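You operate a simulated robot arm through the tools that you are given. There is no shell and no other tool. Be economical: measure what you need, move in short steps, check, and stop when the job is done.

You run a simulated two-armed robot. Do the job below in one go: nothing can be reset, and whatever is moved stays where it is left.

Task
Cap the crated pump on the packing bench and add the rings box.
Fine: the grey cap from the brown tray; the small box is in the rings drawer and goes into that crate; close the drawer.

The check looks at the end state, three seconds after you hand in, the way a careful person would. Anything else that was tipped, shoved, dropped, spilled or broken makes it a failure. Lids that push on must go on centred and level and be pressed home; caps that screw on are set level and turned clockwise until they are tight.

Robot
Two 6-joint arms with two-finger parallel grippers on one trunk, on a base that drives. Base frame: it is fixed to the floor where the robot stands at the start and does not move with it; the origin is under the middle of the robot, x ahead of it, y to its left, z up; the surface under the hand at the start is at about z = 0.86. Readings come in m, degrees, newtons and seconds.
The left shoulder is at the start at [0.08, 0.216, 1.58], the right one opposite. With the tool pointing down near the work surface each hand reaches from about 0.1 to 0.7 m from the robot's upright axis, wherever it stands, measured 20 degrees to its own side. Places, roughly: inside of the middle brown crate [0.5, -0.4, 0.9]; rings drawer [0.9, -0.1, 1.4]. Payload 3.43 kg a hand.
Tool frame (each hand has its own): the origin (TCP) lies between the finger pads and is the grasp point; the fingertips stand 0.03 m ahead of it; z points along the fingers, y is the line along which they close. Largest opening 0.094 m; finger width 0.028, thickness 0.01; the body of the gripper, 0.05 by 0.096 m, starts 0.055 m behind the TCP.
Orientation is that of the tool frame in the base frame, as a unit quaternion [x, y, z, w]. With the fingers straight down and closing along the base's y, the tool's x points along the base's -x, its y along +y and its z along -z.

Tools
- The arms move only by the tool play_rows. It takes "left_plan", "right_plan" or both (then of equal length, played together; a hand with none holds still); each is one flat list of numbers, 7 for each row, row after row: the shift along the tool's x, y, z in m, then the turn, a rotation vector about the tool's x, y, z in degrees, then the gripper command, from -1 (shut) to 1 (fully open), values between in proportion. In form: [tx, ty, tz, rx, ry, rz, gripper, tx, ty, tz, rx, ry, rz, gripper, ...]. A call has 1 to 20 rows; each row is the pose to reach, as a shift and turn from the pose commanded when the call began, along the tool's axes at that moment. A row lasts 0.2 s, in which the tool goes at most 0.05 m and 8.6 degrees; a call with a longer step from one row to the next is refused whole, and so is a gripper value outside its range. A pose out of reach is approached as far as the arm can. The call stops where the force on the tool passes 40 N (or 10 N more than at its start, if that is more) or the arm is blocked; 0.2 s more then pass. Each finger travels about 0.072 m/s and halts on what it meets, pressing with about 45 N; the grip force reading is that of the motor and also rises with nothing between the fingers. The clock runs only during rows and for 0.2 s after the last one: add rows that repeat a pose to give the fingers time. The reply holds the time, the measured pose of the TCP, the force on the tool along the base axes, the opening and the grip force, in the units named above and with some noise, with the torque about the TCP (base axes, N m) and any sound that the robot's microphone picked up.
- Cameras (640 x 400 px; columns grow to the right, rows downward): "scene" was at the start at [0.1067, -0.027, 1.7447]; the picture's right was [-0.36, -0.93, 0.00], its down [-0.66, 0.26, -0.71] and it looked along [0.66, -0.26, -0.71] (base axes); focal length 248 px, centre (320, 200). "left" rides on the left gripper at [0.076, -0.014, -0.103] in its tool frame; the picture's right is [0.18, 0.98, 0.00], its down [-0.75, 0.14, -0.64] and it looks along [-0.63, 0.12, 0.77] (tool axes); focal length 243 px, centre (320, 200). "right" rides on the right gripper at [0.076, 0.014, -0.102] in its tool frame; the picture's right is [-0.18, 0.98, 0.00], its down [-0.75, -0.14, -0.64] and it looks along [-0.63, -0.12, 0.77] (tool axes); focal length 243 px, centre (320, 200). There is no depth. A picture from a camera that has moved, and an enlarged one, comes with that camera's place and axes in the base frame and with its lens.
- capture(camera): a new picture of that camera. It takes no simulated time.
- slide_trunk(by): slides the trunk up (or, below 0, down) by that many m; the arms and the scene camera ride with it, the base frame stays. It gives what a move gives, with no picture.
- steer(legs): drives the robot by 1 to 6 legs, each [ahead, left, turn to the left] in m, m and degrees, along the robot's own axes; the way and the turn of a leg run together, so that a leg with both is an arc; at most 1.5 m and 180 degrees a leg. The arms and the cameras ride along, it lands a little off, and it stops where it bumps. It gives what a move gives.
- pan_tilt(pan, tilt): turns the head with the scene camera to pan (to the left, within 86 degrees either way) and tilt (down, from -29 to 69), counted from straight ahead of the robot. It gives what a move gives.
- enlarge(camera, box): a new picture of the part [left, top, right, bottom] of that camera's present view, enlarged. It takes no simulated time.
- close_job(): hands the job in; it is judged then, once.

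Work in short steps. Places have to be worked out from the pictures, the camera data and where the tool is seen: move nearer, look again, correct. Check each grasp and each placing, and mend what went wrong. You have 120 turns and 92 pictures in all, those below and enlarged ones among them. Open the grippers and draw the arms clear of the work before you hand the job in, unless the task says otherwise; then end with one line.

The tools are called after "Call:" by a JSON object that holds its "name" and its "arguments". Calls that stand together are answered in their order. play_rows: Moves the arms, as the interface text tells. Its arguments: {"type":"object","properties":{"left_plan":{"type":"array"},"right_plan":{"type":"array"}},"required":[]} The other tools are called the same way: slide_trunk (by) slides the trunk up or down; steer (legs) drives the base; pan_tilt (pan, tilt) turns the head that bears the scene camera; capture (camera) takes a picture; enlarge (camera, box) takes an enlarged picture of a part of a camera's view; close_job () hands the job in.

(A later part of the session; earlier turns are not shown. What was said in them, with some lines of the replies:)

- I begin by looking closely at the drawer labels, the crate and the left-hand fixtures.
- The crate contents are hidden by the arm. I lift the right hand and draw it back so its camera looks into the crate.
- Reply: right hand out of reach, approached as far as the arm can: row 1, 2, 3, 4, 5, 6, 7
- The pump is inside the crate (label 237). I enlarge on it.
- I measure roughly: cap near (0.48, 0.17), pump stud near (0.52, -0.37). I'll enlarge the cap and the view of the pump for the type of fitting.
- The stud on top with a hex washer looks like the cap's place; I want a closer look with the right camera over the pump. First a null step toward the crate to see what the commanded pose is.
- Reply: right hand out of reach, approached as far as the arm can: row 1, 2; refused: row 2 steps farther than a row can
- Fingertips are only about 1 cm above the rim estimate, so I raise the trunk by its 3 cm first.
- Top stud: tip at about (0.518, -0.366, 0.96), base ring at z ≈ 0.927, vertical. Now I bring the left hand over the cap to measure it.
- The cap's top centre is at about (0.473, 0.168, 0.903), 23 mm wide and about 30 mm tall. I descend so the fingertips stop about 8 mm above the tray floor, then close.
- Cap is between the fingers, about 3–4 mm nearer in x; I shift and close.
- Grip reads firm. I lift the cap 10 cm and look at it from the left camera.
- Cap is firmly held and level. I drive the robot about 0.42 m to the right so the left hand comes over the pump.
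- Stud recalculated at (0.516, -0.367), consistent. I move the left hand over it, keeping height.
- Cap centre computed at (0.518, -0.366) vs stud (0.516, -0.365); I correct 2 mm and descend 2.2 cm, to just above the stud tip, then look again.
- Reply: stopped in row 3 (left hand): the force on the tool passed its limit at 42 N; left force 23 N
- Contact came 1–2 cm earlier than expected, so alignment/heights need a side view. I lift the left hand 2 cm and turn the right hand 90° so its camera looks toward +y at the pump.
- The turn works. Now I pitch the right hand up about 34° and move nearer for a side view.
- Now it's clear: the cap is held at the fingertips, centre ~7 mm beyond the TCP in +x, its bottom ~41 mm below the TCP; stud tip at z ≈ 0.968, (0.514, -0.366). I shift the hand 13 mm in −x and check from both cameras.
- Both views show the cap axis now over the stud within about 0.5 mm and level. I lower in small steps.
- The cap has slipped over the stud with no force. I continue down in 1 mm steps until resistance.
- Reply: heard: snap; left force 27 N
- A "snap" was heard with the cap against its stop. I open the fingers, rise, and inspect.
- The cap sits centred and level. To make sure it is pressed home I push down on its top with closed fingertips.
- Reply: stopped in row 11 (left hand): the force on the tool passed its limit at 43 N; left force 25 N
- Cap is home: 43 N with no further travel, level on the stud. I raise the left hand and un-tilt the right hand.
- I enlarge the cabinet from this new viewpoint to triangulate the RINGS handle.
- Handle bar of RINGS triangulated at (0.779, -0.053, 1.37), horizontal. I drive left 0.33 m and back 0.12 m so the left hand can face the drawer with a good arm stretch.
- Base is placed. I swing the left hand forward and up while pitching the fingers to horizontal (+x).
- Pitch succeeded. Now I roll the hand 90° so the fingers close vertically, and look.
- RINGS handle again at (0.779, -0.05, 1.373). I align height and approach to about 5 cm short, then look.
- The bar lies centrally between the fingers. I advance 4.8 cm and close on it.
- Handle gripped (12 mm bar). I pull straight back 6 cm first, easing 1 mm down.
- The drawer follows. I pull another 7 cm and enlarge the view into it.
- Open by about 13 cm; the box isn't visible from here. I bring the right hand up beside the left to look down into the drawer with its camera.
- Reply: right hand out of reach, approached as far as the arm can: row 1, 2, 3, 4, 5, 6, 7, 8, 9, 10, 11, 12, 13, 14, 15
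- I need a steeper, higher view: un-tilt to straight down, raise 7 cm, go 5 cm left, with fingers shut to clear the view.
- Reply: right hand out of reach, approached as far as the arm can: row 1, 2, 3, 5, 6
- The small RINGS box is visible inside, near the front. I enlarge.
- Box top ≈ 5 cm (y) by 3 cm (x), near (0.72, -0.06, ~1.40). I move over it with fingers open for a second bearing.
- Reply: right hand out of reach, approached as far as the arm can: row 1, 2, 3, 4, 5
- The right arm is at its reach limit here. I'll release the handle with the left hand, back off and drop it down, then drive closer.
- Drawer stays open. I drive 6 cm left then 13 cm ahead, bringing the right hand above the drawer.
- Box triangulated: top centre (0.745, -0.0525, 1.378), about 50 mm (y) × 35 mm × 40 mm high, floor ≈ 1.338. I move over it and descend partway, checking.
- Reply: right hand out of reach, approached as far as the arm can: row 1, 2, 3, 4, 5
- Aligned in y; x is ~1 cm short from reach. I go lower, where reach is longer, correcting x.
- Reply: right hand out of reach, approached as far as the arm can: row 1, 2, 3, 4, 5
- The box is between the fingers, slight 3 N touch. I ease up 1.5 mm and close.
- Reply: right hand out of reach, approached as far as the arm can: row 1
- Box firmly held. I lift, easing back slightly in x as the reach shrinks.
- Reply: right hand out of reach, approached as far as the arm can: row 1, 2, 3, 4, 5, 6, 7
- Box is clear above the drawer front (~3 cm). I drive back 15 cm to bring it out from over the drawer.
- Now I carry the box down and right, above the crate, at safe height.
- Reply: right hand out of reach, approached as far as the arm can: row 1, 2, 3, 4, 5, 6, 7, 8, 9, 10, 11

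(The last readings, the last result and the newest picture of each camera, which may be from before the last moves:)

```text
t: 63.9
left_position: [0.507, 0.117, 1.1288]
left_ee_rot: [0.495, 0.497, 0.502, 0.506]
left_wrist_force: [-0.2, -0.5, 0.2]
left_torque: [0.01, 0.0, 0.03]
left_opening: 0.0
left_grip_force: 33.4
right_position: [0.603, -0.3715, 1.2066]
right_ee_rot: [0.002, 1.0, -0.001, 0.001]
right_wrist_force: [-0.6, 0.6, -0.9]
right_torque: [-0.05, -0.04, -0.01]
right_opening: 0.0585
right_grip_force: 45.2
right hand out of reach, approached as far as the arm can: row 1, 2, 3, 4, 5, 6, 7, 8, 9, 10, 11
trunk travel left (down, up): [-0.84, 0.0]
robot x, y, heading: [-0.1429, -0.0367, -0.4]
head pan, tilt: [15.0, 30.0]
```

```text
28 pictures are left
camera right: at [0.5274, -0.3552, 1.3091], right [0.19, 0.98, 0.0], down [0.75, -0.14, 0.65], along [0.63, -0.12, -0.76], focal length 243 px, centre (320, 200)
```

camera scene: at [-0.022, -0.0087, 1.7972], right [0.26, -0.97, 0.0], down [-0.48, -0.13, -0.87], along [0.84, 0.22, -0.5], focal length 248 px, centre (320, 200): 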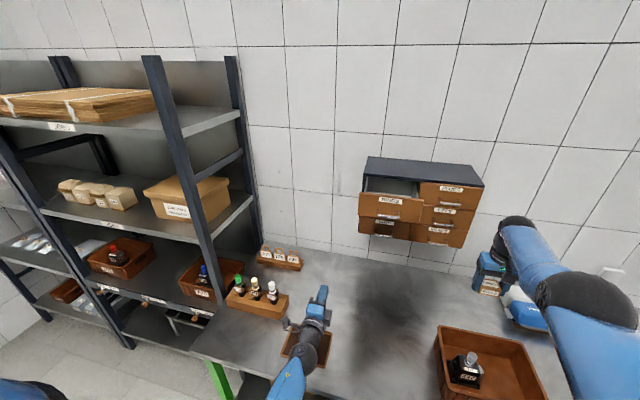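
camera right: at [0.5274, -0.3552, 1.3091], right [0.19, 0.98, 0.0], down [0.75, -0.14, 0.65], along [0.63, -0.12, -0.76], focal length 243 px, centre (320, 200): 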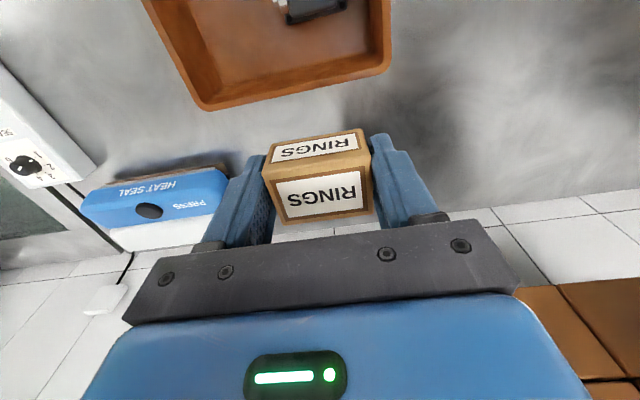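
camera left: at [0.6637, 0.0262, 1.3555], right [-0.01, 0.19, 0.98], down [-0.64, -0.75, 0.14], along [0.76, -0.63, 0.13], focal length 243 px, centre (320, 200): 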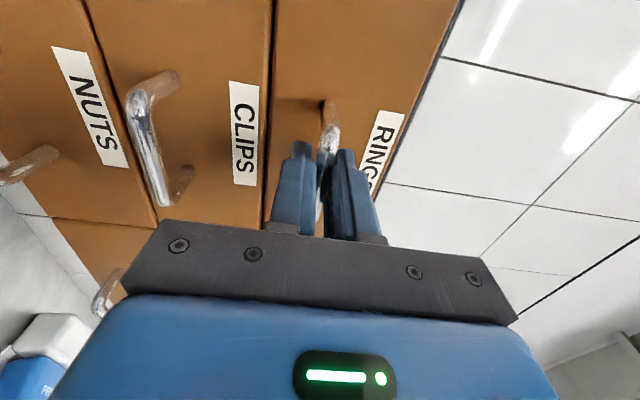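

Box held, drawer half open in view. First I close the drawer with the left hand: raise it in front of the drawer face, just above the handle bar.

Call:
{"name": "play_rows", "arguments": {"left_plan": [0, 0.04, 0, 0, 0, 0, -1, 0, 0.08, 0, 0, 0, 0, -1, 0, 0.12, 0.01, 0, 0, 0, -1, -0.01, 0.16, 0.02, 0, 0, 0, -1, -0.03, 0.195, 0.03, 0, 0, 0, -1, -0.06, 0.225, 0.04, 0, 0, 0, -1, -0.09, 0.245, 0.055, 0, 0, 0, -1, -0.125, 0.26, 0.07, 0, 0, 0, -1, -0.16, 0.268, 0.08, 0, 0, 0, -1, -0.167, 0.268, 0.09, 0, 0, 0, -1, -0.167, 0.268, 0.09, 0, 0, 0, -1]}}

Call:
{"name": "capture", "arguments": {"camera": "left"}}

```text
t: 66.3
left_position: [0.5931, -0.0473, 1.3992]
left_ee_rot: [0.495, 0.497, 0.502, 0.506]
left_wrist_force: [0.1, 0.9, 0.5]
left_torque: [0.02, -0.01, -0.05]
left_opening: 0.0
left_grip_force: 33.3
right_position: [0.6041, -0.37, 1.2047]
right_ee_rot: [0.002, 1.0, -0.002, 0.001]
right_wrist_force: [-0.3, 0.2, -1.4]
right_torque: [-0.02, 0.02, 0.02]
right_opening: 0.0585
right_grip_force: 44.8
trunk travel left (down, up): [-0.84, 0.0]
robot x, y, heading: [-0.1401, -0.034, -0.3]
head pan, tilt: [15.0, 30.0]
```

```text
27 pictures are left
camera left: at [0.4905, 0.0293, 1.3819], right [-0.01, 0.19, 0.98], down [-0.65, -0.75, 0.14], along [0.76, -0.63, 0.13], focal length 243 px, centre (320, 200)
```

left: 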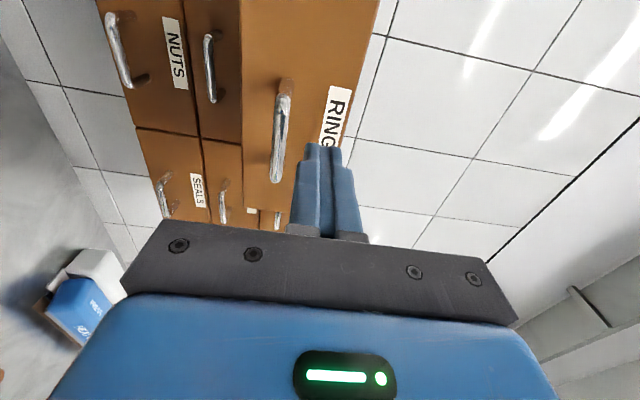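

Fingertips face the label strip just above the handle bar. I push forward slowly.

Call:
{"name": "play_rows", "arguments": {"left_plan": [0, 0, 0.025, 0, 0, 0, -1, 0, 0, 0.045, 0, 0, 0, -1, 0, 0, 0.06, 0, 0, 0, -1, 0, 0, 0.075, 0, 0, 0, -1, 0, 0, 0.09, 0, 0, 0, -1, 0, 0, 0.105, 0, 0, 0, -1, 0, 0, 0.12, 0, 0, 0, -1, 0, 0, 0.135, 0, 0, 0, -1, 0, 0, 0.15, 0, 0, 0, -1, 0, 0, 0.16, 0, 0, 0, -1, 0, 0, 0.17, 0, 0, 0, -1, 0, 0, 0.178, 0, 0, 0, -1, 0, 0, 0.186, 0, 0, 0, -1, 0, 0, 0.192, 0, 0, 0, -1, 0, 0, 0.197, 0, 0, 0, -1]}}

Call:
{"name": "capture", "arguments": {"camera": "scene"}}

```text
t: 69.5
left_position: [0.7778, -0.0496, 1.4046]
left_ee_rot: [0.496, 0.496, 0.502, 0.506]
left_wrist_force: [-6.8, 2.6, 2.9]
left_torque: [0.0, 0.0, 0.12]
left_opening: 0.0
left_grip_force: 32.4
left hand out of reach, approached as far as the arm can: row 14, 15
right_position: [0.6021, -0.3693, 1.2074]
right_ee_rot: [0.002, 1.0, -0.002, 0.003]
right_wrist_force: [0.5, 0.0, -0.5]
right_torque: [0.01, 0.01, 0.0]
right_opening: 0.058
right_grip_force: 44.9
trunk travel left (down, up): [-0.84, 0.0]
robot x, y, heading: [-0.1417, -0.034, -0.3]
head pan, tilt: [15.0, 30.0]
```

```text
26 pictures are left
camera scene: at [-0.0247, -0.0083, 1.7974], right [0.26, -0.97, 0.0], down [-0.48, -0.13, -0.87], along [0.84, 0.22, -0.5], focal length 248 px, centre (320, 200)
```

scene: 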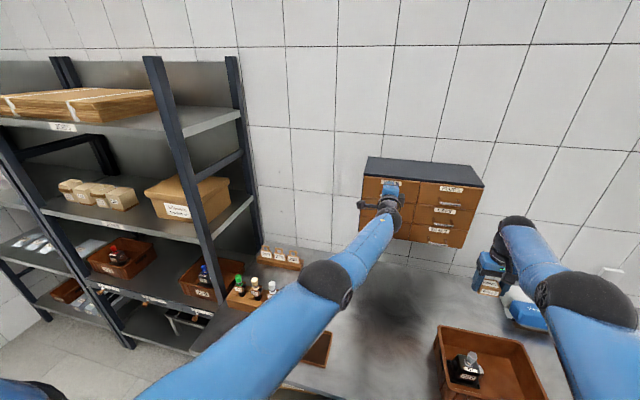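

Call:
{"name": "enlarge", "arguments": {"camera": "scene", "box": [345, 145, 495, 255]}}

```text
3.64 times, centred on (420, 200) of scene
camera zoom: at [-0.0247, -0.0083, 1.7974], right [0.26, -0.97, 0.0], down [-0.48, -0.13, -0.87], along [0.84, 0.22, -0.5], focal length 902 px, centre (-44, 200)
```

zoom: 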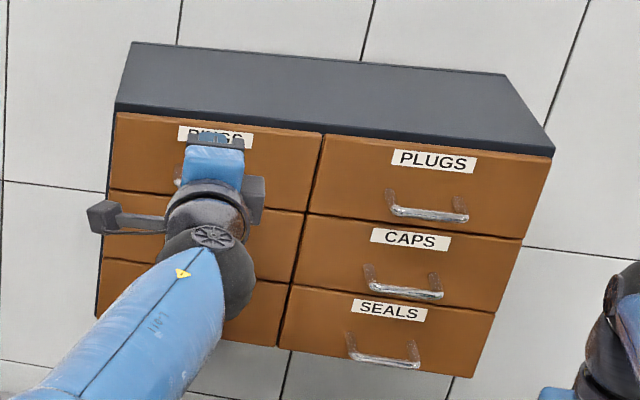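

It looks nearly or fully closed, but the arm ran out of reach. I back off 4 cm, drive 5 cm ahead, and push again to be sure.

Call:
{"name": "play_rows", "arguments": {"left_plan": [0, 0, -0.02, 0, 0, 0, -1, 0, 0, -0.04, 0, 0, 0, -1, 0, 0, -0.06, 0, 0, 0, -1, 0, 0, -0.06, 0, 0, 0, -1]}}

Call:
{"name": "steer", "arguments": {"legs": [[0.04, 0, 0]]}}

Call:
{"name": "play_rows", "arguments": {"left_plan": [0, 0, 0.005, 0, 0, 0, -1, 0, 0, 0.01, 0, 0, 0, -1, 0, 0, 0.014, 0, 0, 0, -1, 0, 0, 0.018, 0, 0, 0, -1, 0, 0, 0.021, 0, 0, 0, -1, 0, 0, 0.024, 0, 0, 0, -1, 0, 0, 0.027, 0, 0, 0, -1, 0, 0, 0.03, 0, 0, 0, -1, 0, 0, 0.033, 0, 0, 0, -1, 0, 0, 0.036, 0, 0, 0, -1]}}

```text
t: 70.5
left_position: [0.721, -0.0491, 1.4016]
left_ee_rot: [0.495, 0.496, 0.502, 0.506]
left_wrist_force: [-0.2, -0.2, 0.5]
left_torque: [-0.01, -0.03, 0.0]
left_opening: 0.0
left_grip_force: 32.9
right_position: [0.6047, -0.37, 1.2069]
right_ee_rot: [0.002, 1.0, -0.001, 0.001]
right_wrist_force: [1.0, -0.4, -0.2]
right_torque: [0.01, 0.02, -0.03]
right_opening: 0.0583
right_grip_force: 44.8
trunk travel left (down, up): [-0.84, 0.0]
robot x, y, heading: [-0.1416, -0.0335, -0.2]
head pan, tilt: [15.0, 30.0]
```

```text
t: 71.4
left_position: [0.7502, -0.0499, 1.4085]
left_ee_rot: [0.493, 0.494, 0.504, 0.508]
left_wrist_force: [-0.8, 0.6, 1.3]
left_torque: [-0.02, 0.05, 0.01]
left_opening: 0.0
left_grip_force: 33.9
right_position: [0.6352, -0.3703, 1.2119]
right_ee_rot: [0.002, 1.0, -0.001, 0.006]
right_wrist_force: [-0.8, 0.3, 0.1]
right_torque: [0.01, -0.06, -0.03]
right_opening: 0.0584
right_grip_force: 45.2
trunk travel left (down, up): [-0.84, 0.0]
robot x, y, heading: [-0.0983, -0.0369, -0.2]
head pan, tilt: [15.0, 30.0]
```

```text
t: 73.2
left_position: [0.7801, -0.0504, 1.4034]
left_ee_rot: [0.496, 0.496, 0.502, 0.506]
left_wrist_force: [-23.6, 1.9, 1.6]
left_torque: [0.13, 0.0, 0.28]
left_opening: 0.0
left_grip_force: 33.0
right_position: [0.6349, -0.3689, 1.2116]
right_ee_rot: [0.002, 1.0, -0.002, 0.005]
right_wrist_force: [-0.3, -0.1, -0.4]
right_torque: [0.01, 0.03, -0.01]
right_opening: 0.0583
right_grip_force: 45.3
trunk travel left (down, up): [-0.84, 0.0]
robot x, y, heading: [-0.1013, -0.0326, -0.1]
head pan, tilt: [15.0, 30.0]
stopped in row 8 (left hand): the force on the tool passed its limit at 43 N (the readings are from after the stop); the commanded pose is now the measured one
```

The drawer hit its hard stop (43 N): closed. I withdraw the left hand back, left and down.

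Call:
{"name": "play_rows", "arguments": {"left_plan": [0, 0, -0.03, 0, 0, 0, -1, 0, 0, -0.07, 0, 0, 0, -1, 0, 0, -0.11, 0, 0, 0, -1, 0, -0.03, -0.14, 0, 0, 0, -1, 0.02, -0.07, -0.16, 0, 0, 0, -1, 0.05, -0.11, -0.17, 0, 0, 0, -1, 0.08, -0.15, -0.17, 0, 0, 0, -1, 0.11, -0.19, -0.17, 0, 0, 0, -1, 0.14, -0.23, -0.17, 0, 0, 0, -1, 0.16, -0.26, -0.17, 0, 0, 0, -1, 0.16, -0.26, -0.17, 0, 0, 0, -1]}}

Call:
{"name": "steer", "arguments": {"legs": [[0, -0.12, 0], [0.1, 0, 0]]}}

Call:
{"name": "enlarge", "arguments": {"camera": "scene", "box": [260, 130, 440, 260]}}

```text
refused: row 6 steps farther than a row can; nothing moved
```

```text
t: 74.0
left_position: [0.7778, -0.0805, 1.4014]
left_ee_rot: [0.495, 0.497, 0.502, 0.505]
left_wrist_force: [-21.0, -6.0, 3.1]
left_torque: [0.01, 0.01, -0.34]
left_opening: 0.0
left_grip_force: 33.0
right_position: [0.6361, -0.3981, 1.2104]
right_ee_rot: [0.001, 1.0, -0.002, 0.003]
right_wrist_force: [0.6, 0.7, 0.2]
right_torque: [-0.01, -0.03, 0.03]
right_opening: 0.0582
right_grip_force: 45.1
trunk travel left (down, up): [-0.84, 0.0]
robot x, y, heading: [-0.0992, -0.0676, 0.1]
head pan, tilt: [15.0, 30.0]
stopped in leg 1: the force on the tool passed its limit at 57 N (the readings are from after the stop); the commanded pose is now the measured one
```

```text
3.08 times, centred on (350, 195) of scene
camera zoom: at [0.0069, -0.0373, 1.7977], right [0.26, -0.97, 0.0], down [-0.48, -0.13, -0.87], along [0.84, 0.22, -0.5], focal length 763 px, centre (228, 215)
```

zoom: 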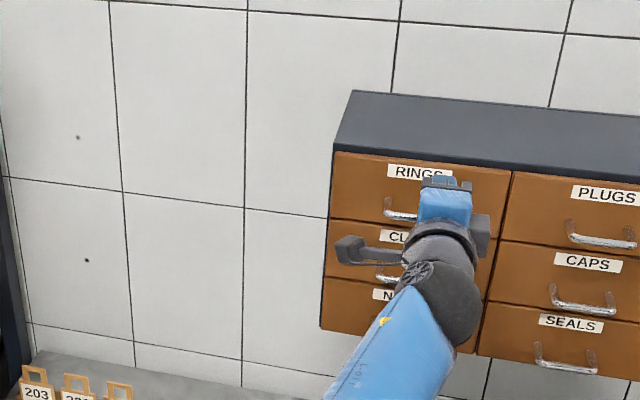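

The retract was refused and the drive dragged the finger a little along the drawer face before stopping; nothing appears moved. I now retract straight back on its own.

Call:
{"name": "play_rows", "arguments": {"left_plan": [0.003, 0, -0.01, 0, 0, 0, -1, 0.004, 0, -0.04, 0, 0, 0, -1, 0.004, 0, -0.08, 0, 0, 0, -1, 0.004, 0, -0.12, 0, 0, 0, -1, 0.01, -0.03, -0.14, 0, 0, 0, -1, 0.03, -0.06, -0.155, 0, 0, 0, -1, 0.05, -0.1, -0.16, 0, 0, 0, -1, 0.07, -0.14, -0.16, 0, 0, 0, -1, 0.09, -0.18, -0.16, 0, 0, 0, -1, 0.11, -0.22, -0.16, 0, 0, 0, -1, 0.13, -0.26, -0.16, 0, 0, 0, -1]}}

Call:
{"name": "enlarge", "arguments": {"camera": "scene", "box": [320, 130, 500, 260]}}

```text
t: 76.5
left_position: [0.6284, 0.0514, 1.1351]
left_ee_rot: [0.497, 0.5, 0.502, 0.5]
left_wrist_force: [0.3, 0.3, -0.8]
left_torque: [-0.02, -0.02, -0.01]
left_opening: 0.0002
left_grip_force: 33.4
right_position: [0.642, -0.4005, 1.2066]
right_ee_rot: [0.0, 1.0, -0.001, 0.001]
right_wrist_force: [-0.4, -0.8, -0.7]
right_torque: [0.01, 0.02, 0.02]
right_opening: 0.0582
right_grip_force: 45.5
trunk travel left (down, up): [-0.84, 0.0]
robot x, y, heading: [-0.1044, -0.0687, -0.0]
head pan, tilt: [15.0, 30.0]
```

```text
3.08 times, centred on (410, 195) of scene
camera zoom: at [0.0164, -0.04, 1.7972], right [0.26, -0.97, 0.0], down [-0.48, -0.13, -0.87], along [0.84, 0.22, -0.5], focal length 763 px, centre (43, 215)
```

zoom: 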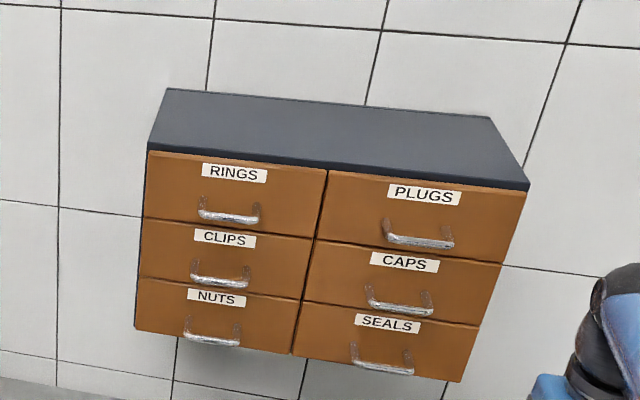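

All six drawers are flush. Now I drive right 7 cm and ahead 8 cm for placing the box.

Call:
{"name": "steer", "arguments": {"legs": [[0, -0.1, 0], [0.07, 0, 0]]}}

Call:
{"name": "pan_tilt", "arguments": {"pan": -25, "tilt": 48}}

Call:
{"name": "capture", "arguments": {"camera": "scene"}}

```text
t: 78.2
left_position: [0.6849, -0.0483, 1.1431]
left_ee_rot: [0.494, 0.497, 0.504, 0.504]
left_wrist_force: [-1.6, 0.0, 1.7]
left_torque: [0.0, 0.03, 0.0]
left_opening: 0.0
left_grip_force: 33.1
right_position: [0.6969, -0.4995, 1.2159]
right_ee_rot: [0.002, 1.0, -0.002, 0.007]
right_wrist_force: [-1.3, -0.2, 0.1]
right_torque: [0.03, -0.11, 0.01]
right_opening: 0.0581
right_grip_force: 44.9
trunk travel left (down, up): [-0.84, 0.0]
robot x, y, heading: [-0.0343, -0.1689, -0.1]
head pan, tilt: [15.0, 30.0]
```

```text
t: 79.3
left_position: [0.6993, -0.0512, 1.1338]
left_ee_rot: [0.498, 0.5, 0.501, 0.501]
left_wrist_force: [0.9, 0.3, 0.8]
left_torque: [0.0, -0.02, 0.01]
left_opening: 0.0
left_grip_force: 33.4
right_position: [0.7134, -0.5019, 1.204]
right_ee_rot: [0.001, 1.0, 0.0, 0.0]
right_wrist_force: [1.1, 0.1, -1.8]
right_torque: [-0.01, 0.02, 0.01]
right_opening: 0.0584
right_grip_force: 45.3
trunk travel left (down, up): [-0.84, 0.0]
robot x, y, heading: [-0.0337, -0.1644, -0.2]
head pan, tilt: [-25.0, 48.0]
```

```text
22 pictures are left
camera scene: at [0.0738, -0.1982, 1.77], right [-0.42, -0.91, 0.0], down [-0.68, 0.32, -0.67], along [0.6, -0.28, -0.75], focal length 248 px, centre (320, 200)
```

scene: 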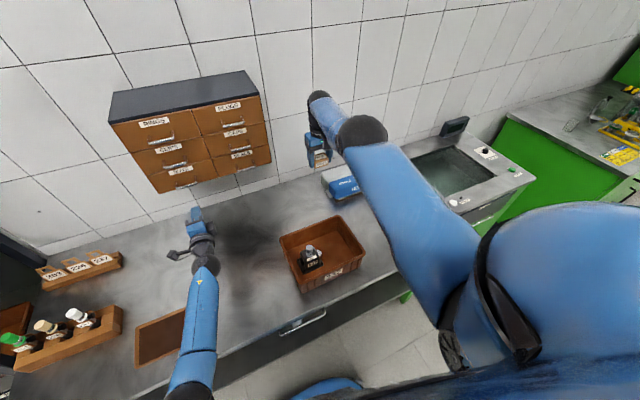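

Crate is in clear view; I enlarge it to choose the free spot.

Call:
{"name": "enlarge", "arguments": {"camera": "scene", "box": [265, 200, 385, 305]}}

```text
3.81 times, centred on (325, 252) of scene
camera zoom: at [0.0738, -0.1982, 1.77], right [-0.42, -0.91, 0.0], down [-0.68, 0.32, -0.67], along [0.6, -0.28, -0.75], focal length 945 px, centre (301, 0)
```

zoom: 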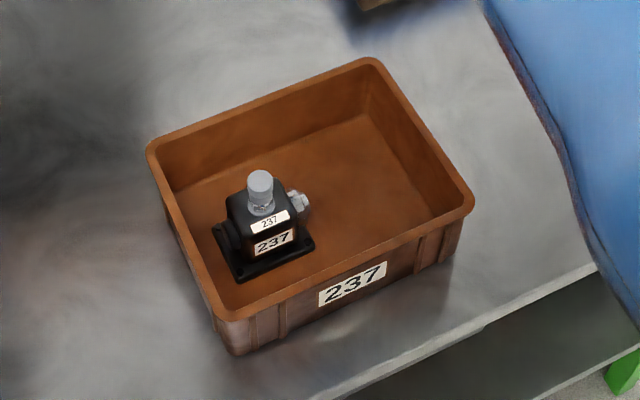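

Free floor: between nozzle (y ≈ -0.41) and right wall (≈ -0.52). I bring the box over (0.52, -0.468) while turning the hand 90° so the fingers close along x.

Call:
{"name": "play_rows", "arguments": {"right_plan": [0.018, 0.003, 0.009, 0, 0, -8, -1, 0.036, 0.006, 0.018, 0, 0, -16, -1, 0.054, 0.009, 0.027, 0, 0, -24, -1, 0.072, 0.012, 0.036, 0, 0, -32, -1, 0.09, 0.015, 0.045, 0, 0, -40, -1, 0.108, 0.018, 0.054, 0, 0, -48, -1, 0.126, 0.021, 0.063, 0, 0, -56, -1, 0.144, 0.024, 0.072, 0, 0, -64, -1, 0.162, 0.027, 0.081, 0, 0, -72, -1, 0.18, 0.03, 0.09, 0, 0, -80, -1, 0.193, 0.034, 0.1, 0, 0, -88, -1, 0.193, 0.034, 0.1, 0, 0, -90, -1, 0.193, 0.034, 0.1, 0, 0, -90, -1]}}

Call:
{"name": "capture", "arguments": {"camera": "right"}}

```text
t: 82.1
left_position: [0.6968, -0.0513, 1.1364]
left_ee_rot: [0.497, 0.499, 0.502, 0.501]
left_wrist_force: [0.3, 0.0, 0.4]
left_torque: [-0.02, -0.03, 0.04]
left_opening: 0.0002
left_grip_force: 33.2
right_position: [0.6708, -0.4943, 1.0552]
right_ee_rot: [-0.682, 0.731, 0.001, -0.002]
right_wrist_force: [0.3, -0.2, -0.5]
right_torque: [0.0, -0.04, 0.0]
right_opening: 0.0583
right_grip_force: 45.1
right hand out of reach, approached as far as the arm can: row 1, 2, 3, 4, 5, 6, 7, 8, 9, 10, 11, 12, 13
trunk travel left (down, up): [-0.84, 0.0]
robot x, y, heading: [-0.0365, -0.1636, -0.2]
head pan, tilt: [-25.0, 48.0]
```

```text
20 pictures are left
camera right: at [0.6508, -0.5694, 1.1574], right [-0.97, 0.25, 0.0], down [0.2, 0.74, 0.64], along [0.16, 0.62, -0.77], focal length 243 px, centre (320, 200)
```

right: 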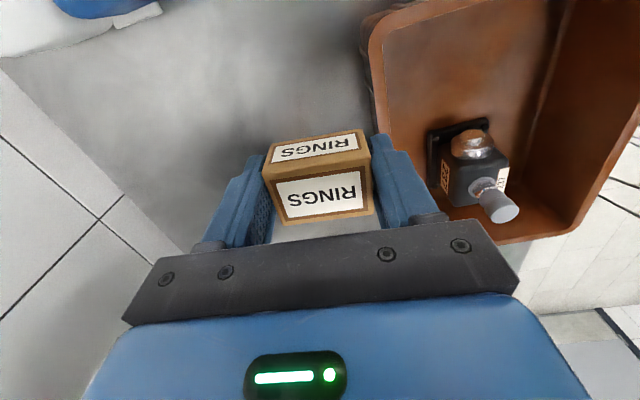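

Arm clipped to (0.671, -0.494, 1.055), box bottom still ~5 cm above the rim. I slide to the target at this height and finish the turn.

Call:
{"name": "play_rows", "arguments": {"right_plan": [-0.004, 0.03, 0, 0, 0, -2, -1, -0.008, 0.065, 0, 0, 0, -4, -1, -0.012, 0.1, 0, 0, 0, -4, -1, -0.0154, 0.13, 0, 0, 0, -4, -1, -0.0154, 0.1525, 0, 0, 0, -4, -1, -0.0154, 0.1525, 0, 0, 0, -4, -1]}}

Call:
{"name": "capture", "arguments": {"camera": "right"}}

```text
t: 83.5
left_position: [0.6968, -0.05, 1.1362]
left_ee_rot: [0.497, 0.499, 0.503, 0.501]
left_wrist_force: [0.0, -0.3, 0.2]
left_torque: [-0.02, -0.03, 0.0]
left_opening: 0.0002
left_grip_force: 32.9
right_position: [0.6506, -0.4894, 1.0103]
right_ee_rot: [-0.707, 0.707, 0.001, -0.003]
right_wrist_force: [-0.1, 0.7, -0.3]
right_torque: [-0.05, 0.01, 0.02]
right_opening: 0.0585
right_grip_force: 44.6
right hand out of reach, approached as far as the arm can: row 1, 2, 3, 4, 5, 6
trunk travel left (down, up): [-0.84, 0.0]
robot x, y, heading: [-0.0328, -0.1631, -0.1]
head pan, tilt: [-25.0, 48.0]
```

```text
19 pictures are left
camera right: at [0.637, -0.5655, 1.1128], right [-0.98, 0.18, 0.0], down [0.14, 0.75, 0.64], along [0.12, 0.63, -0.77], focal length 243 px, centre (320, 200)
```

right: 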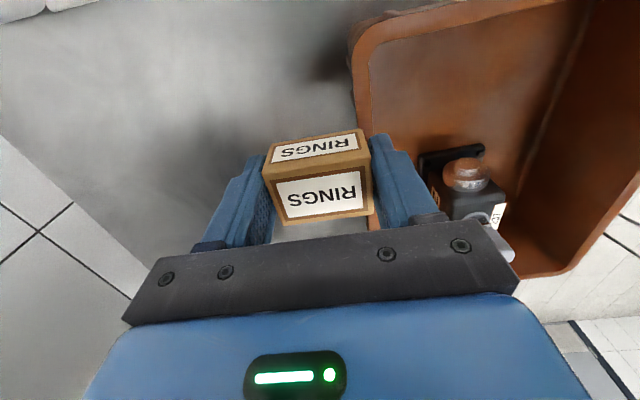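

The height ceiling here is about z = 1.045 when folded, so clipping came from asking too high. I first rise gently to 1.035, then see.

Call:
{"name": "play_rows", "arguments": {"right_plan": [0, 0, -0.012, 0, 0, 0, -1, 0, 0, -0.025, 0, 0, 0, -1, 0, 0, -0.025, 0, 0, 0, -1]}}

```text
t: 84.3
left_position: [0.6966, -0.051, 1.1349]
left_ee_rot: [0.496, 0.499, 0.503, 0.502]
left_wrist_force: [0.1, -0.2, 0.8]
left_torque: [-0.02, -0.03, 0.0]
left_opening: 0.0002
left_grip_force: 32.6
right_position: [0.6599, -0.4914, 1.0303]
right_ee_rot: [-0.707, 0.707, 0.001, -0.004]
right_wrist_force: [0.8, -0.1, -0.6]
right_torque: [0.01, -0.01, 0.0]
right_opening: 0.0584
right_grip_force: 45.1
right hand out of reach, approached as far as the arm can: row 1, 2, 3
trunk travel left (down, up): [-0.84, 0.0]
robot x, y, heading: [-0.035, -0.1668, -0.1]
head pan, tilt: [-25.0, 48.0]
```

The arm's present posture can't fold further, so I'll position with the base and lower with the trunk instead. First rise to 1.05 with 1.5 cm of +x.

Call:
{"name": "play_rows", "arguments": {"right_plan": [0, -0.015, -0.01, 0, 0, 0, -1, 0, -0.02, -0.025, 0, 0, 0, -1, 0, -0.02, -0.025, 0, 0, 0, -1]}}

Call:
{"name": "steer", "arguments": {"legs": [[-0.08, 0, 0]]}}

Call:
{"name": "capture", "arguments": {"camera": "scene"}}

```text
t: 85.1
left_position: [0.6957, -0.051, 1.1358]
left_ee_rot: [0.497, 0.499, 0.502, 0.501]
left_wrist_force: [0.6, 0.5, -0.2]
left_torque: [0.01, 0.01, 0.04]
left_opening: 0.0001
left_grip_force: 32.9
right_position: [0.6736, -0.4911, 1.0583]
right_ee_rot: [0.707, -0.707, -0.001, 0.002]
right_wrist_force: [0.5, -0.3, 0.6]
right_torque: [0.01, 0.02, 0.0]
right_opening: 0.0584
right_grip_force: 44.9
right hand out of reach, approached as far as the arm can: row 1, 2, 3
trunk travel left (down, up): [-0.84, 0.0]
robot x, y, heading: [-0.0307, -0.1643, -0.2]
head pan, tilt: [-25.0, 48.0]
```

```text
t: 86.2
left_position: [0.6296, -0.0505, 1.1291]
left_ee_rot: [0.499, 0.503, 0.5, 0.499]
left_wrist_force: [0.6, -0.1, -1.3]
left_torque: [0.01, -0.03, -0.01]
left_opening: 0.0002
left_grip_force: 33.3
right_position: [0.6047, -0.4911, 1.051]
right_ee_rot: [-0.707, 0.707, 0.005, -0.006]
right_wrist_force: [0.6, -0.3, -1.1]
right_torque: [-0.03, 0.06, 0.0]
right_opening: 0.0584
right_grip_force: 45.3
trunk travel left (down, up): [-0.84, 0.0]
robot x, y, heading: [-0.1122, -0.1652, -0.2]
head pan, tilt: [-25.0, 48.0]
```

```text
18 pictures are left
camera scene: at [0.0082, -0.1977, 1.7689], right [-0.43, -0.91, 0.0], down [-0.68, 0.32, -0.66], along [0.6, -0.28, -0.75], focal length 248 px, centre (320, 200)
```

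scene: 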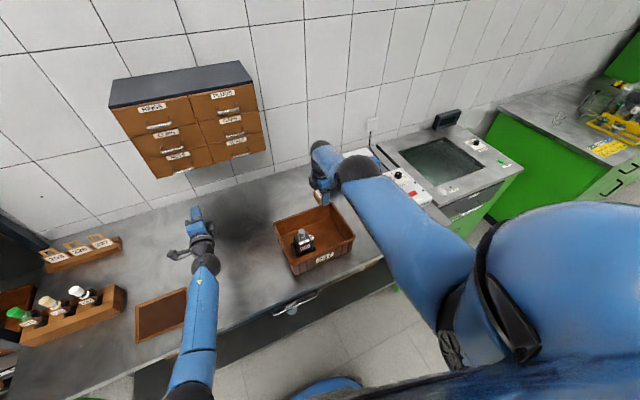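

Passing over the crate's rear rim safely. I continue back 8 cm and 2 cm left.

Call:
{"name": "steer", "arguments": {"legs": [[-0.08, 0.022, 0]]}}

Call:
{"name": "capture", "arguments": {"camera": "right"}}

```text
t: 87.2
left_position: [0.5484, -0.0319, 1.1306]
left_ee_rot: [0.5, 0.5, 0.501, 0.499]
left_wrist_force: [-0.2, -1.5, 0.0]
left_torque: [-0.01, -0.02, 0.04]
left_opening: 0.0
left_grip_force: 32.6
right_position: [0.523, -0.4733, 1.0528]
right_ee_rot: [0.707, -0.707, -0.004, 0.003]
right_wrist_force: [1.0, -0.2, -2.0]
right_torque: [0.02, 0.04, -0.02]
right_opening: 0.0584
right_grip_force: 44.3
trunk travel left (down, up): [-0.84, 0.0]
robot x, y, heading: [-0.1906, -0.1441, -0.1]
head pan, tilt: [-25.0, 48.0]
```

```text
17 pictures are left
camera right: at [0.51, -0.5485, 1.1555], right [-0.98, 0.19, 0.01], down [0.15, 0.75, 0.64], along [0.11, 0.63, -0.77], focal length 243 px, centre (320, 200)
```

right: 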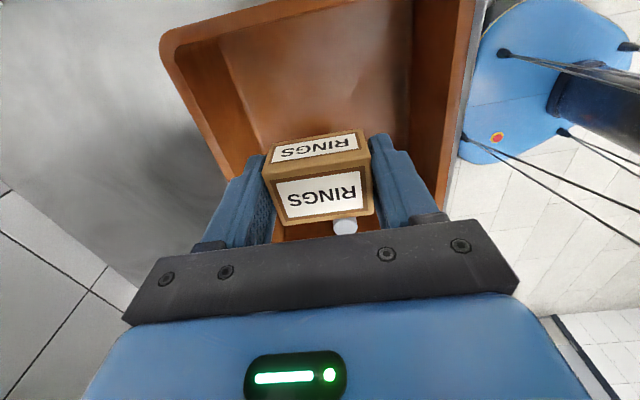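

The box hangs over the free floor. I shift 1 cm toward +y then lower the trunk 11 cm.

Call:
{"name": "play_rows", "arguments": {"right_plan": [-0.008, 0, 0, 0, 0, 0, -1, -0.008, 0, 0, 0, 0, 0, -1]}}

Call:
{"name": "slide_trunk", "arguments": {"by": -0.1}}

Call:
{"name": "capture", "arguments": {"camera": "scene"}}

Call:
{"name": "capture", "arguments": {"camera": "right"}}

```text
t: 87.8
left_position: [0.543, -0.0295, 1.1335]
left_ee_rot: [0.497, 0.5, 0.502, 0.5]
left_wrist_force: [0.5, -0.4, -0.8]
left_torque: [0.04, 0.0, 0.03]
left_opening: 0.0001
left_grip_force: 32.7
right_position: [0.5188, -0.4611, 1.0554]
right_ee_rot: [-0.707, 0.708, 0.002, -0.002]
right_wrist_force: [0.3, 0.7, -0.4]
right_torque: [0.02, 0.03, 0.02]
right_opening: 0.0582
right_grip_force: 44.9
trunk travel left (down, up): [-0.84, 0.0]
robot x, y, heading: [-0.1886, -0.1454, -0.3]
head pan, tilt: [-25.0, 48.0]
```

```text
t: 89.2
left_position: [0.5404, -0.0291, 1.037]
left_ee_rot: [0.497, 0.5, 0.502, 0.501]
left_wrist_force: [1.0, -0.5, 0.3]
left_torque: [0.02, -0.01, 0.05]
left_opening: 0.0
left_grip_force: 32.8
right_position: [0.5166, -0.4608, 0.9583]
right_ee_rot: [-0.707, 0.708, 0.001, -0.002]
right_wrist_force: [0.1, -0.1, -0.7]
right_torque: [0.05, -0.02, 0.0]
right_opening: 0.0586
right_grip_force: 45.1
trunk travel left (down, up): [-0.74, 0.1]
robot x, y, heading: [-0.1909, -0.1471, -0.1]
head pan, tilt: [-25.0, 48.0]
```

```text
16 pictures are left
camera scene: at [-0.087, -0.1758, 1.6704], right [-0.43, -0.9, 0.0], down [-0.67, 0.32, -0.67], along [0.6, -0.28, -0.74], focal length 248 px, centre (320, 200)
```

scene: 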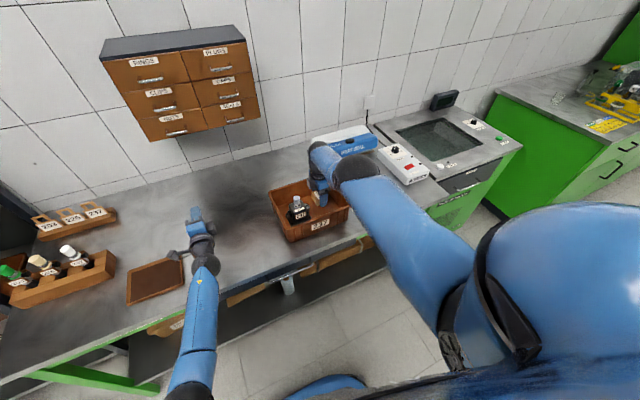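

```text
15 pictures are left
camera right: at [0.503, -0.5376, 1.0615], right [-0.98, 0.19, 0.0], down [0.15, 0.75, 0.64], along [0.12, 0.63, -0.77], focal length 243 px, centre (320, 200)
```

right: 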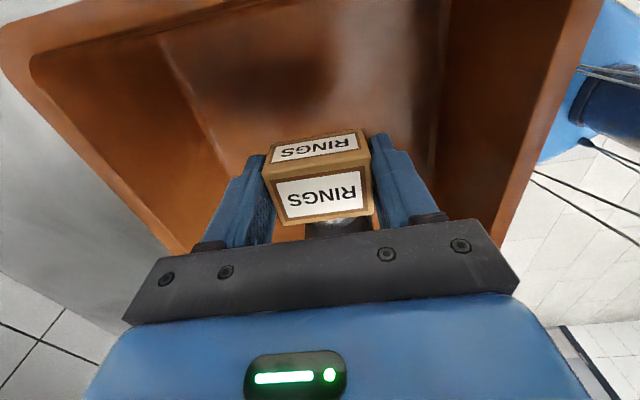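

Clearance to the nozzle is ~2 cm and to the wall ~4 cm; I shift 8 mm away from the nozzle and lower 3.5 cm more.

Call:
{"name": "play_rows", "arguments": {"right_plan": [0.008, 0, 0, 0, 0, 0, -1, 0.008, 0, 0, 0, 0, 0, -1]}}

Call:
{"name": "slide_trunk", "arguments": {"by": -0.035}}

Call:
{"name": "play_rows", "arguments": {"right_plan": [0, 0, 0.003, 0, 0, 0, -1, 0, 0, 0.006, 0, 0, 0, -1, 0, 0, 0.008, 0, 0, 0, -1, 0, 0, 0.01, 0, 0, 0, -1]}}

Call:
{"name": "capture", "arguments": {"camera": "right"}}

```text
t: 89.8
left_position: [0.541, -0.0306, 1.0357]
left_ee_rot: [0.497, 0.498, 0.503, 0.502]
left_wrist_force: [0.3, 0.3, -0.5]
left_torque: [-0.04, 0.03, -0.01]
left_opening: 0.0
left_grip_force: 33.2
right_position: [0.517, -0.4707, 0.9573]
right_ee_rot: [-0.706, 0.708, 0.001, -0.002]
right_wrist_force: [1.2, 0.1, -0.2]
right_torque: [0.01, 0.02, 0.01]
right_opening: 0.0585
right_grip_force: 44.8
trunk travel left (down, up): [-0.74, 0.1]
robot x, y, heading: [-0.1884, -0.1458, -0.4]
head pan, tilt: [-25.0, 48.0]
```

```text
t: 90.5
left_position: [0.5409, -0.0296, 0.9996]
left_ee_rot: [0.497, 0.499, 0.502, 0.501]
left_wrist_force: [-0.2, -0.5, -0.2]
left_torque: [-0.01, -0.01, 0.01]
left_opening: 0.0004
left_grip_force: 32.9
right_position: [0.5166, -0.469, 0.9233]
right_ee_rot: [-0.707, 0.707, 0.001, -0.003]
right_wrist_force: [-0.1, 0.6, -0.4]
right_torque: [0.01, 0.0, -0.05]
right_opening: 0.0585
right_grip_force: 45.0
trunk travel left (down, up): [-0.705, 0.135]
robot x, y, heading: [-0.189, -0.1457, -0.1]
head pan, tilt: [-25.0, 48.0]
```

```text
t: 91.5
left_position: [0.5413, -0.0298, 1.0016]
left_ee_rot: [0.497, 0.499, 0.502, 0.501]
left_wrist_force: [-0.6, 1.1, -0.3]
left_torque: [0.0, 0.0, 0.01]
left_opening: 0.0
left_grip_force: 33.0
right_position: [0.5149, -0.4694, 0.914]
right_ee_rot: [-0.707, 0.708, 0.001, -0.002]
right_wrist_force: [0.3, 0.5, -0.7]
right_torque: [-0.01, 0.02, -0.02]
right_opening: 0.0582
right_grip_force: 45.3
trunk travel left (down, up): [-0.705, 0.135]
robot x, y, heading: [-0.1935, -0.1444, -0.3]
head pan, tilt: [-25.0, 48.0]
```

```text
14 pictures are left
camera right: at [0.5007, -0.5453, 1.0172], right [-0.98, 0.19, 0.0], down [0.15, 0.75, 0.64], along [0.12, 0.63, -0.77], focal length 243 px, centre (320, 200)
```

right: 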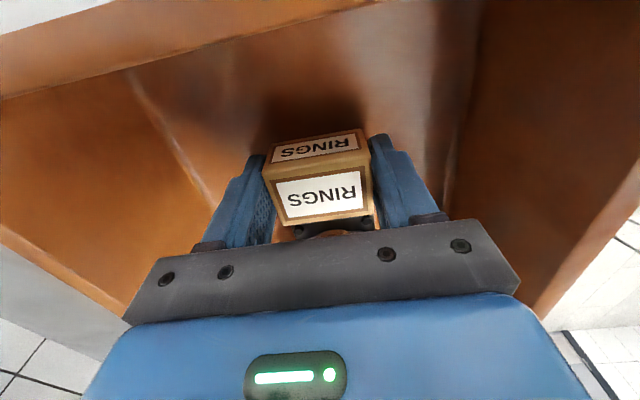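

No contact yet. I continue down in 1.5 mm steps until a light touch.

Call:
{"name": "play_rows", "arguments": {"right_plan": [0, 0, 0.0015, 0, 0, 0, -1, 0, 0, 0.003, 0, 0, 0, -1, 0, 0, 0.0045, 0, 0, 0, -1, 0, 0, 0.006, 0, 0, 0, -1]}}

```text
t: 92.5
left_position: [0.5404, -0.0291, 1.0]
left_ee_rot: [0.496, 0.5, 0.502, 0.501]
left_wrist_force: [-0.1, 0.4, -0.4]
left_torque: [0.01, 0.01, 0.01]
left_opening: 0.0
left_grip_force: 32.7
right_position: [0.5119, -0.4676, 0.9094]
right_ee_rot: [-0.706, 0.708, 0.001, -0.002]
right_wrist_force: [-0.4, 0.2, -0.9]
right_torque: [0.04, -0.01, 0.02]
right_opening: 0.0586
right_grip_force: 44.8
right hand out of reach, approached as far as the arm can: row 1, 2, 3, 4
trunk travel left (down, up): [-0.705, 0.135]
robot x, y, heading: [-0.1925, -0.1444, -0.2]
head pan, tilt: [-25.0, 48.0]
```

Arm reach is at its edge; I use the trunk in 4 mm steps.

Call:
{"name": "slide_trunk", "arguments": {"by": -0.004}}

Call:
{"name": "slide_trunk", "arguments": {"by": -0.003}}

```text
t: 93.1
left_position: [0.5412, -0.0297, 0.9975]
left_ee_rot: [0.497, 0.5, 0.503, 0.501]
left_wrist_force: [0.3, -0.3, 0.1]
left_torque: [-0.03, 0.01, 0.0]
left_opening: 0.0
left_grip_force: 33.1
right_position: [0.5126, -0.4681, 0.9048]
right_ee_rot: [0.707, -0.707, -0.002, 0.003]
right_wrist_force: [0.4, -0.2, -1.3]
right_torque: [-0.01, -0.02, 0.02]
right_opening: 0.0583
right_grip_force: 45.5
trunk travel left (down, up): [-0.701, 0.139]
robot x, y, heading: [-0.1911, -0.145, -0.2]
head pan, tilt: [-25.0, 48.0]
```

```text
t: 93.6
left_position: [0.5411, -0.0285, 0.9936]
left_ee_rot: [0.497, 0.5, 0.503, 0.501]
left_wrist_force: [-0.8, 0.1, -0.2]
left_torque: [-0.01, 0.01, 0.02]
left_opening: 0.0001
left_grip_force: 32.9
right_position: [0.513, -0.4686, 0.9024]
right_ee_rot: [-0.706, 0.708, 0.002, -0.002]
right_wrist_force: [0.8, 0.1, -1.0]
right_torque: [0.02, 0.0, 0.03]
right_opening: 0.0582
right_grip_force: 44.6
trunk travel left (down, up): [-0.698, 0.142]
robot x, y, heading: [-0.1854, -0.145, -0.0]
head pan, tilt: [-25.0, 48.0]
```

Call:
{"name": "slide_trunk", "arguments": {"by": -0.003}}

Call:
{"name": "enlarge", "arguments": {"camera": "scene", "box": [255, 170, 365, 250]}}

```text
t: 94.1
left_position: [0.5419, -0.0297, 0.9911]
left_ee_rot: [0.497, 0.5, 0.502, 0.501]
left_wrist_force: [-0.1, -0.7, -0.3]
left_torque: [0.01, 0.01, 0.02]
left_opening: 0.0002
left_grip_force: 32.6
right_position: [0.5116, -0.4668, 0.8998]
right_ee_rot: [-0.707, 0.707, 0.001, -0.003]
right_wrist_force: [0.1, -0.2, -0.5]
right_torque: [0.01, -0.01, -0.02]
right_opening: 0.0584
right_grip_force: 45.4
trunk travel left (down, up): [-0.695, 0.145]
robot x, y, heading: [-0.1912, -0.1421, 0.0]
head pan, tilt: [-25.0, 48.0]
```

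```text
5.00 times, centred on (310, 210) of scene
camera zoom: at [-0.087, -0.1758, 1.6253], right [-0.43, -0.9, 0.0], down [-0.67, 0.32, -0.67], along [0.6, -0.28, -0.74], focal length 1240 px, centre (370, 150)
```

zoom: 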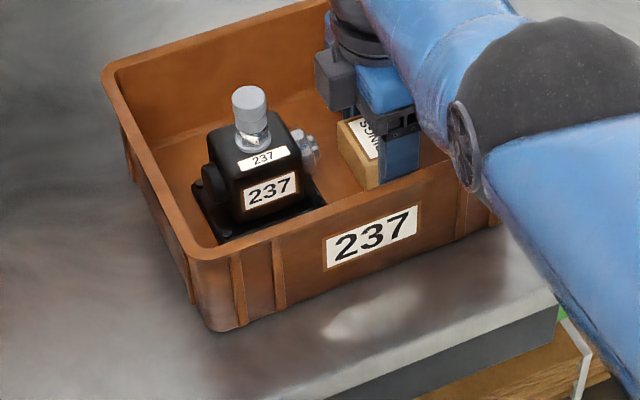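

Still no touch; the box bottom must be within a few mm. Continue in 3 mm steps.

Call:
{"name": "slide_trunk", "arguments": {"by": -0.003}}

Call:
{"name": "slide_trunk", "arguments": {"by": -0.002}}

```text
t: 94.6
left_position: [0.5408, -0.0286, 0.9879]
left_ee_rot: [0.496, 0.499, 0.502, 0.502]
left_wrist_force: [-0.4, -0.5, -0.4]
left_torque: [0.02, -0.02, -0.01]
left_opening: 0.0
left_grip_force: 33.3
right_position: [0.512, -0.4691, 0.8969]
right_ee_rot: [-0.707, 0.708, 0.001, -0.002]
right_wrist_force: [-0.2, 0.3, -1.3]
right_torque: [0.01, 0.0, -0.03]
right_opening: 0.0584
right_grip_force: 44.9
trunk travel left (down, up): [-0.692, 0.148]
robot x, y, heading: [-0.1905, -0.1405, -0.1]
head pan, tilt: [-25.0, 48.0]
```

```text
t: 95.2
left_position: [0.5416, -0.0287, 0.9867]
left_ee_rot: [0.497, 0.5, 0.502, 0.501]
left_wrist_force: [-0.5, 0.2, -0.1]
left_torque: [-0.01, 0.02, -0.01]
left_opening: 0.0002
left_grip_force: 33.4
right_position: [0.5118, -0.4686, 0.8953]
right_ee_rot: [-0.706, 0.708, 0.001, -0.001]
right_wrist_force: [-1.3, -0.1, 2.9]
right_torque: [0.06, -0.11, -0.02]
right_opening: 0.0582
right_grip_force: 44.7
trunk travel left (down, up): [-0.69, 0.15]
robot x, y, heading: [-0.1941, -0.1447, -0.4]
head pan, tilt: [-25.0, 48.0]
```

Contact felt (+3 N). I open the fingers moderately.

Call:
{"name": "play_rows", "arguments": {"right_plan": [0, 0, 0, 0, 0, 0, 0.3, 0, 0, 0, 0, 0, 0, 0.6, 0, 0, 0, 0, 0, 0, 0.6]}}

Call:
{"name": "slide_trunk", "arguments": {"by": 0.15}}

Call:
{"name": "capture", "arguments": {"camera": "right"}}

```text
t: 96.0
left_position: [0.5399, -0.0285, 0.9867]
left_ee_rot: [0.496, 0.499, 0.503, 0.502]
left_wrist_force: [-0.7, -0.4, -0.7]
left_torque: [0.03, 0.01, 0.01]
left_opening: 0.0
left_grip_force: 33.1
right_position: [0.513, -0.4671, 0.8951]
right_ee_rot: [-0.706, 0.708, 0.001, -0.002]
right_wrist_force: [-0.2, -0.8, 3.7]
right_torque: [0.04, -0.12, 0.02]
right_opening: 0.0742
right_grip_force: 0.0
trunk travel left (down, up): [-0.69, 0.15]
robot x, y, heading: [-0.1874, -0.1421, -0.0]
head pan, tilt: [-25.0, 48.0]
```

```text
t: 97.7
left_position: [0.5408, -0.029, 1.1361]
left_ee_rot: [0.497, 0.499, 0.502, 0.501]
left_wrist_force: [0.4, 0.2, 0.0]
left_torque: [0.0, -0.01, 0.01]
left_opening: 0.0001
left_grip_force: 33.4
right_position: [0.5118, -0.4685, 1.0451]
right_ee_rot: [-0.707, 0.708, 0.001, -0.002]
right_wrist_force: [-0.1, 0.5, -0.6]
right_torque: [-0.02, -0.01, 0.0]
right_opening: 0.0754
right_grip_force: 0.0
trunk travel left (down, up): [-0.84, 0.0]
robot x, y, heading: [-0.189, -0.1442, -0.3]
head pan, tilt: [-25.0, 48.0]
```

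```text
12 pictures are left
camera right: at [0.4988, -0.5446, 1.1476], right [-0.98, 0.19, 0.0], down [0.15, 0.75, 0.64], along [0.12, 0.63, -0.77], focal length 243 px, centre (320, 200)
```

right: 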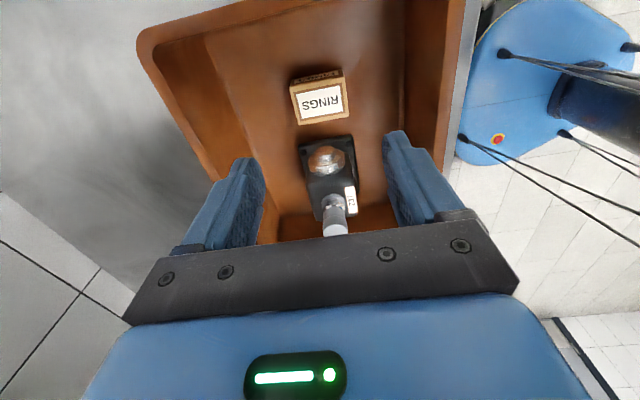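

The box stands flat in the crate, pump capped. I back the robot away 20 cm and check the whole scene.

Call:
{"name": "steer", "arguments": {"legs": [[-0.22, 0, 0]]}}

Call:
{"name": "pan_tilt", "arguments": {"pan": -10, "tilt": 35}}

Call:
{"name": "capture", "arguments": {"camera": "scene"}}

```text
t: 99.4
left_position: [0.3275, -0.0301, 1.1333]
left_ee_rot: [0.498, 0.5, 0.5, 0.501]
left_wrist_force: [0.4, 0.1, -0.6]
left_torque: [0.0, -0.03, -0.02]
left_opening: 0.0
left_grip_force: 33.5
right_position: [0.2979, -0.4687, 1.0418]
right_ee_rot: [-0.706, 0.708, 0.002, -0.004]
right_wrist_force: [0.8, -0.8, -0.9]
right_torque: [-0.02, 0.06, 0.0]
right_opening: 0.075
right_grip_force: 0.0
trunk travel left (down, up): [-0.84, 0.0]
robot x, y, heading: [-0.407, -0.1426, -0.3]
head pan, tilt: [-25.0, 48.0]
```

```text
t: 100.2
left_position: [0.3241, -0.0299, 1.1356]
left_ee_rot: [0.497, 0.499, 0.502, 0.502]
left_wrist_force: [0.5, 0.3, 0.0]
left_torque: [0.02, -0.03, -0.01]
left_opening: 0.0
left_grip_force: 32.8
right_position: [0.2955, -0.4692, 1.0436]
right_ee_rot: [-0.706, 0.708, 0.002, -0.002]
right_wrist_force: [0.8, -1.0, -0.6]
right_torque: [0.02, 0.01, -0.02]
right_opening: 0.075
right_grip_force: 0.1
trunk travel left (down, up): [-0.84, 0.0]
robot x, y, heading: [-0.4042, -0.1421, -0.3]
head pan, tilt: [-10.0, 35.0]
```

```text
11 pictures are left
camera scene: at [-0.2877, -0.1573, 1.7891], right [-0.18, -0.98, 0.0], down [-0.57, 0.1, -0.82], along [0.8, -0.15, -0.58], focal length 248 px, centre (320, 200)
```

scene: 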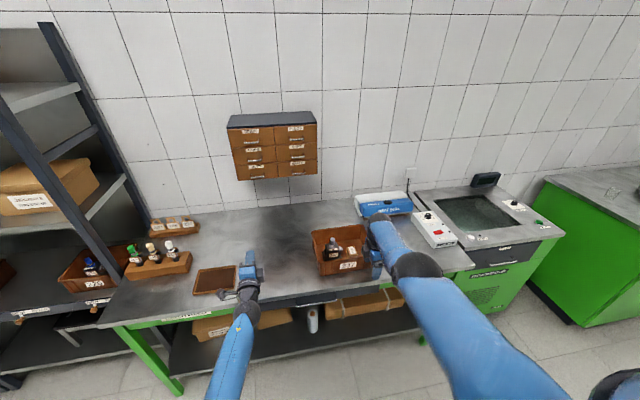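

Everything stands in place. I open both grippers and take final close-ups of the crate and drawers.

Call:
{"name": "play_rows", "arguments": {"left_plan": [0, 0, 0, 0, 0, 0, 0, 0, 0, 0, 0, 0, 0, 1, 0, 0, 0, 0, 0, 0, 1, 0, 0, 0, 0, 0, 0, 1], "right_plan": [0, 0, 0, 0, 0, 0, 1, 0, 0, 0, 0, 0, 0, 1, 0, 0, 0, 0, 0, 0, 1, 0, 0, 0, 0, 0, 0, 1]}}

Call:
{"name": "enlarge", "arguments": {"camera": "scene", "box": [295, 210, 395, 285]}}

Call:
{"name": "enlarge", "arguments": {"camera": "scene", "box": [215, 100, 330, 190]}}

```text
t: 101.2
left_position: [0.3229, -0.03, 1.1371]
left_ee_rot: [0.498, 0.498, 0.502, 0.502]
left_wrist_force: [-0.6, 0.3, -0.1]
left_torque: [0.02, -0.01, -0.01]
left_opening: 0.0937
left_grip_force: 0.1
right_position: [0.294, -0.468, 1.0449]
right_ee_rot: [-0.706, 0.709, 0.0, -0.002]
right_wrist_force: [-0.2, 0.1, -0.9]
right_torque: [0.02, 0.01, -0.01]
right_opening: 0.0938
right_grip_force: 0.0
trunk travel left (down, up): [-0.84, 0.0]
robot x, y, heading: [-0.4061, -0.1447, -0.0]
head pan, tilt: [-10.0, 35.0]
```

```text
5.33 times, centred on (345, 248) of scene
camera zoom: at [-0.2904, -0.1569, 1.7894], right [-0.18, -0.98, 0.0], down [-0.56, 0.1, -0.82], along [0.81, -0.15, -0.57], focal length 1323 px, centre (187, -53)
```

zoom: 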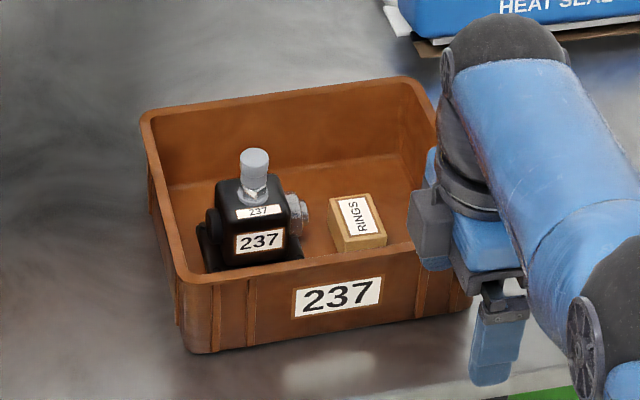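

```text
4.44 times, centred on (272, 145) of scene
camera zoom: at [-0.2904, -0.1569, 1.7894], right [-0.18, -0.98, 0.0], down [-0.56, 0.1, -0.82], along [0.81, -0.15, -0.57], focal length 1102 px, centre (531, 444)
```

zoom: 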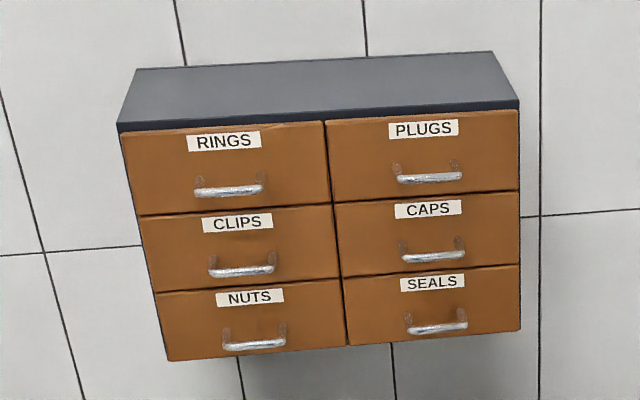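

The cap is level and seated, the box lies flat in crate 237, the drawers are flush, and the hands are open and clear. I hand in.

Call:
{"name": "close_job", "arguments": {}}

```text
The job is handed in.
```

The pump in crate 237 has its grey cap snapped on and level, the RINGS box is in the same crate, and the rings drawer is pushed fully shut. While backing off after closing it, the left fingers dragged about 3 cm along the drawer front, and the final pictures show nothing out of place.
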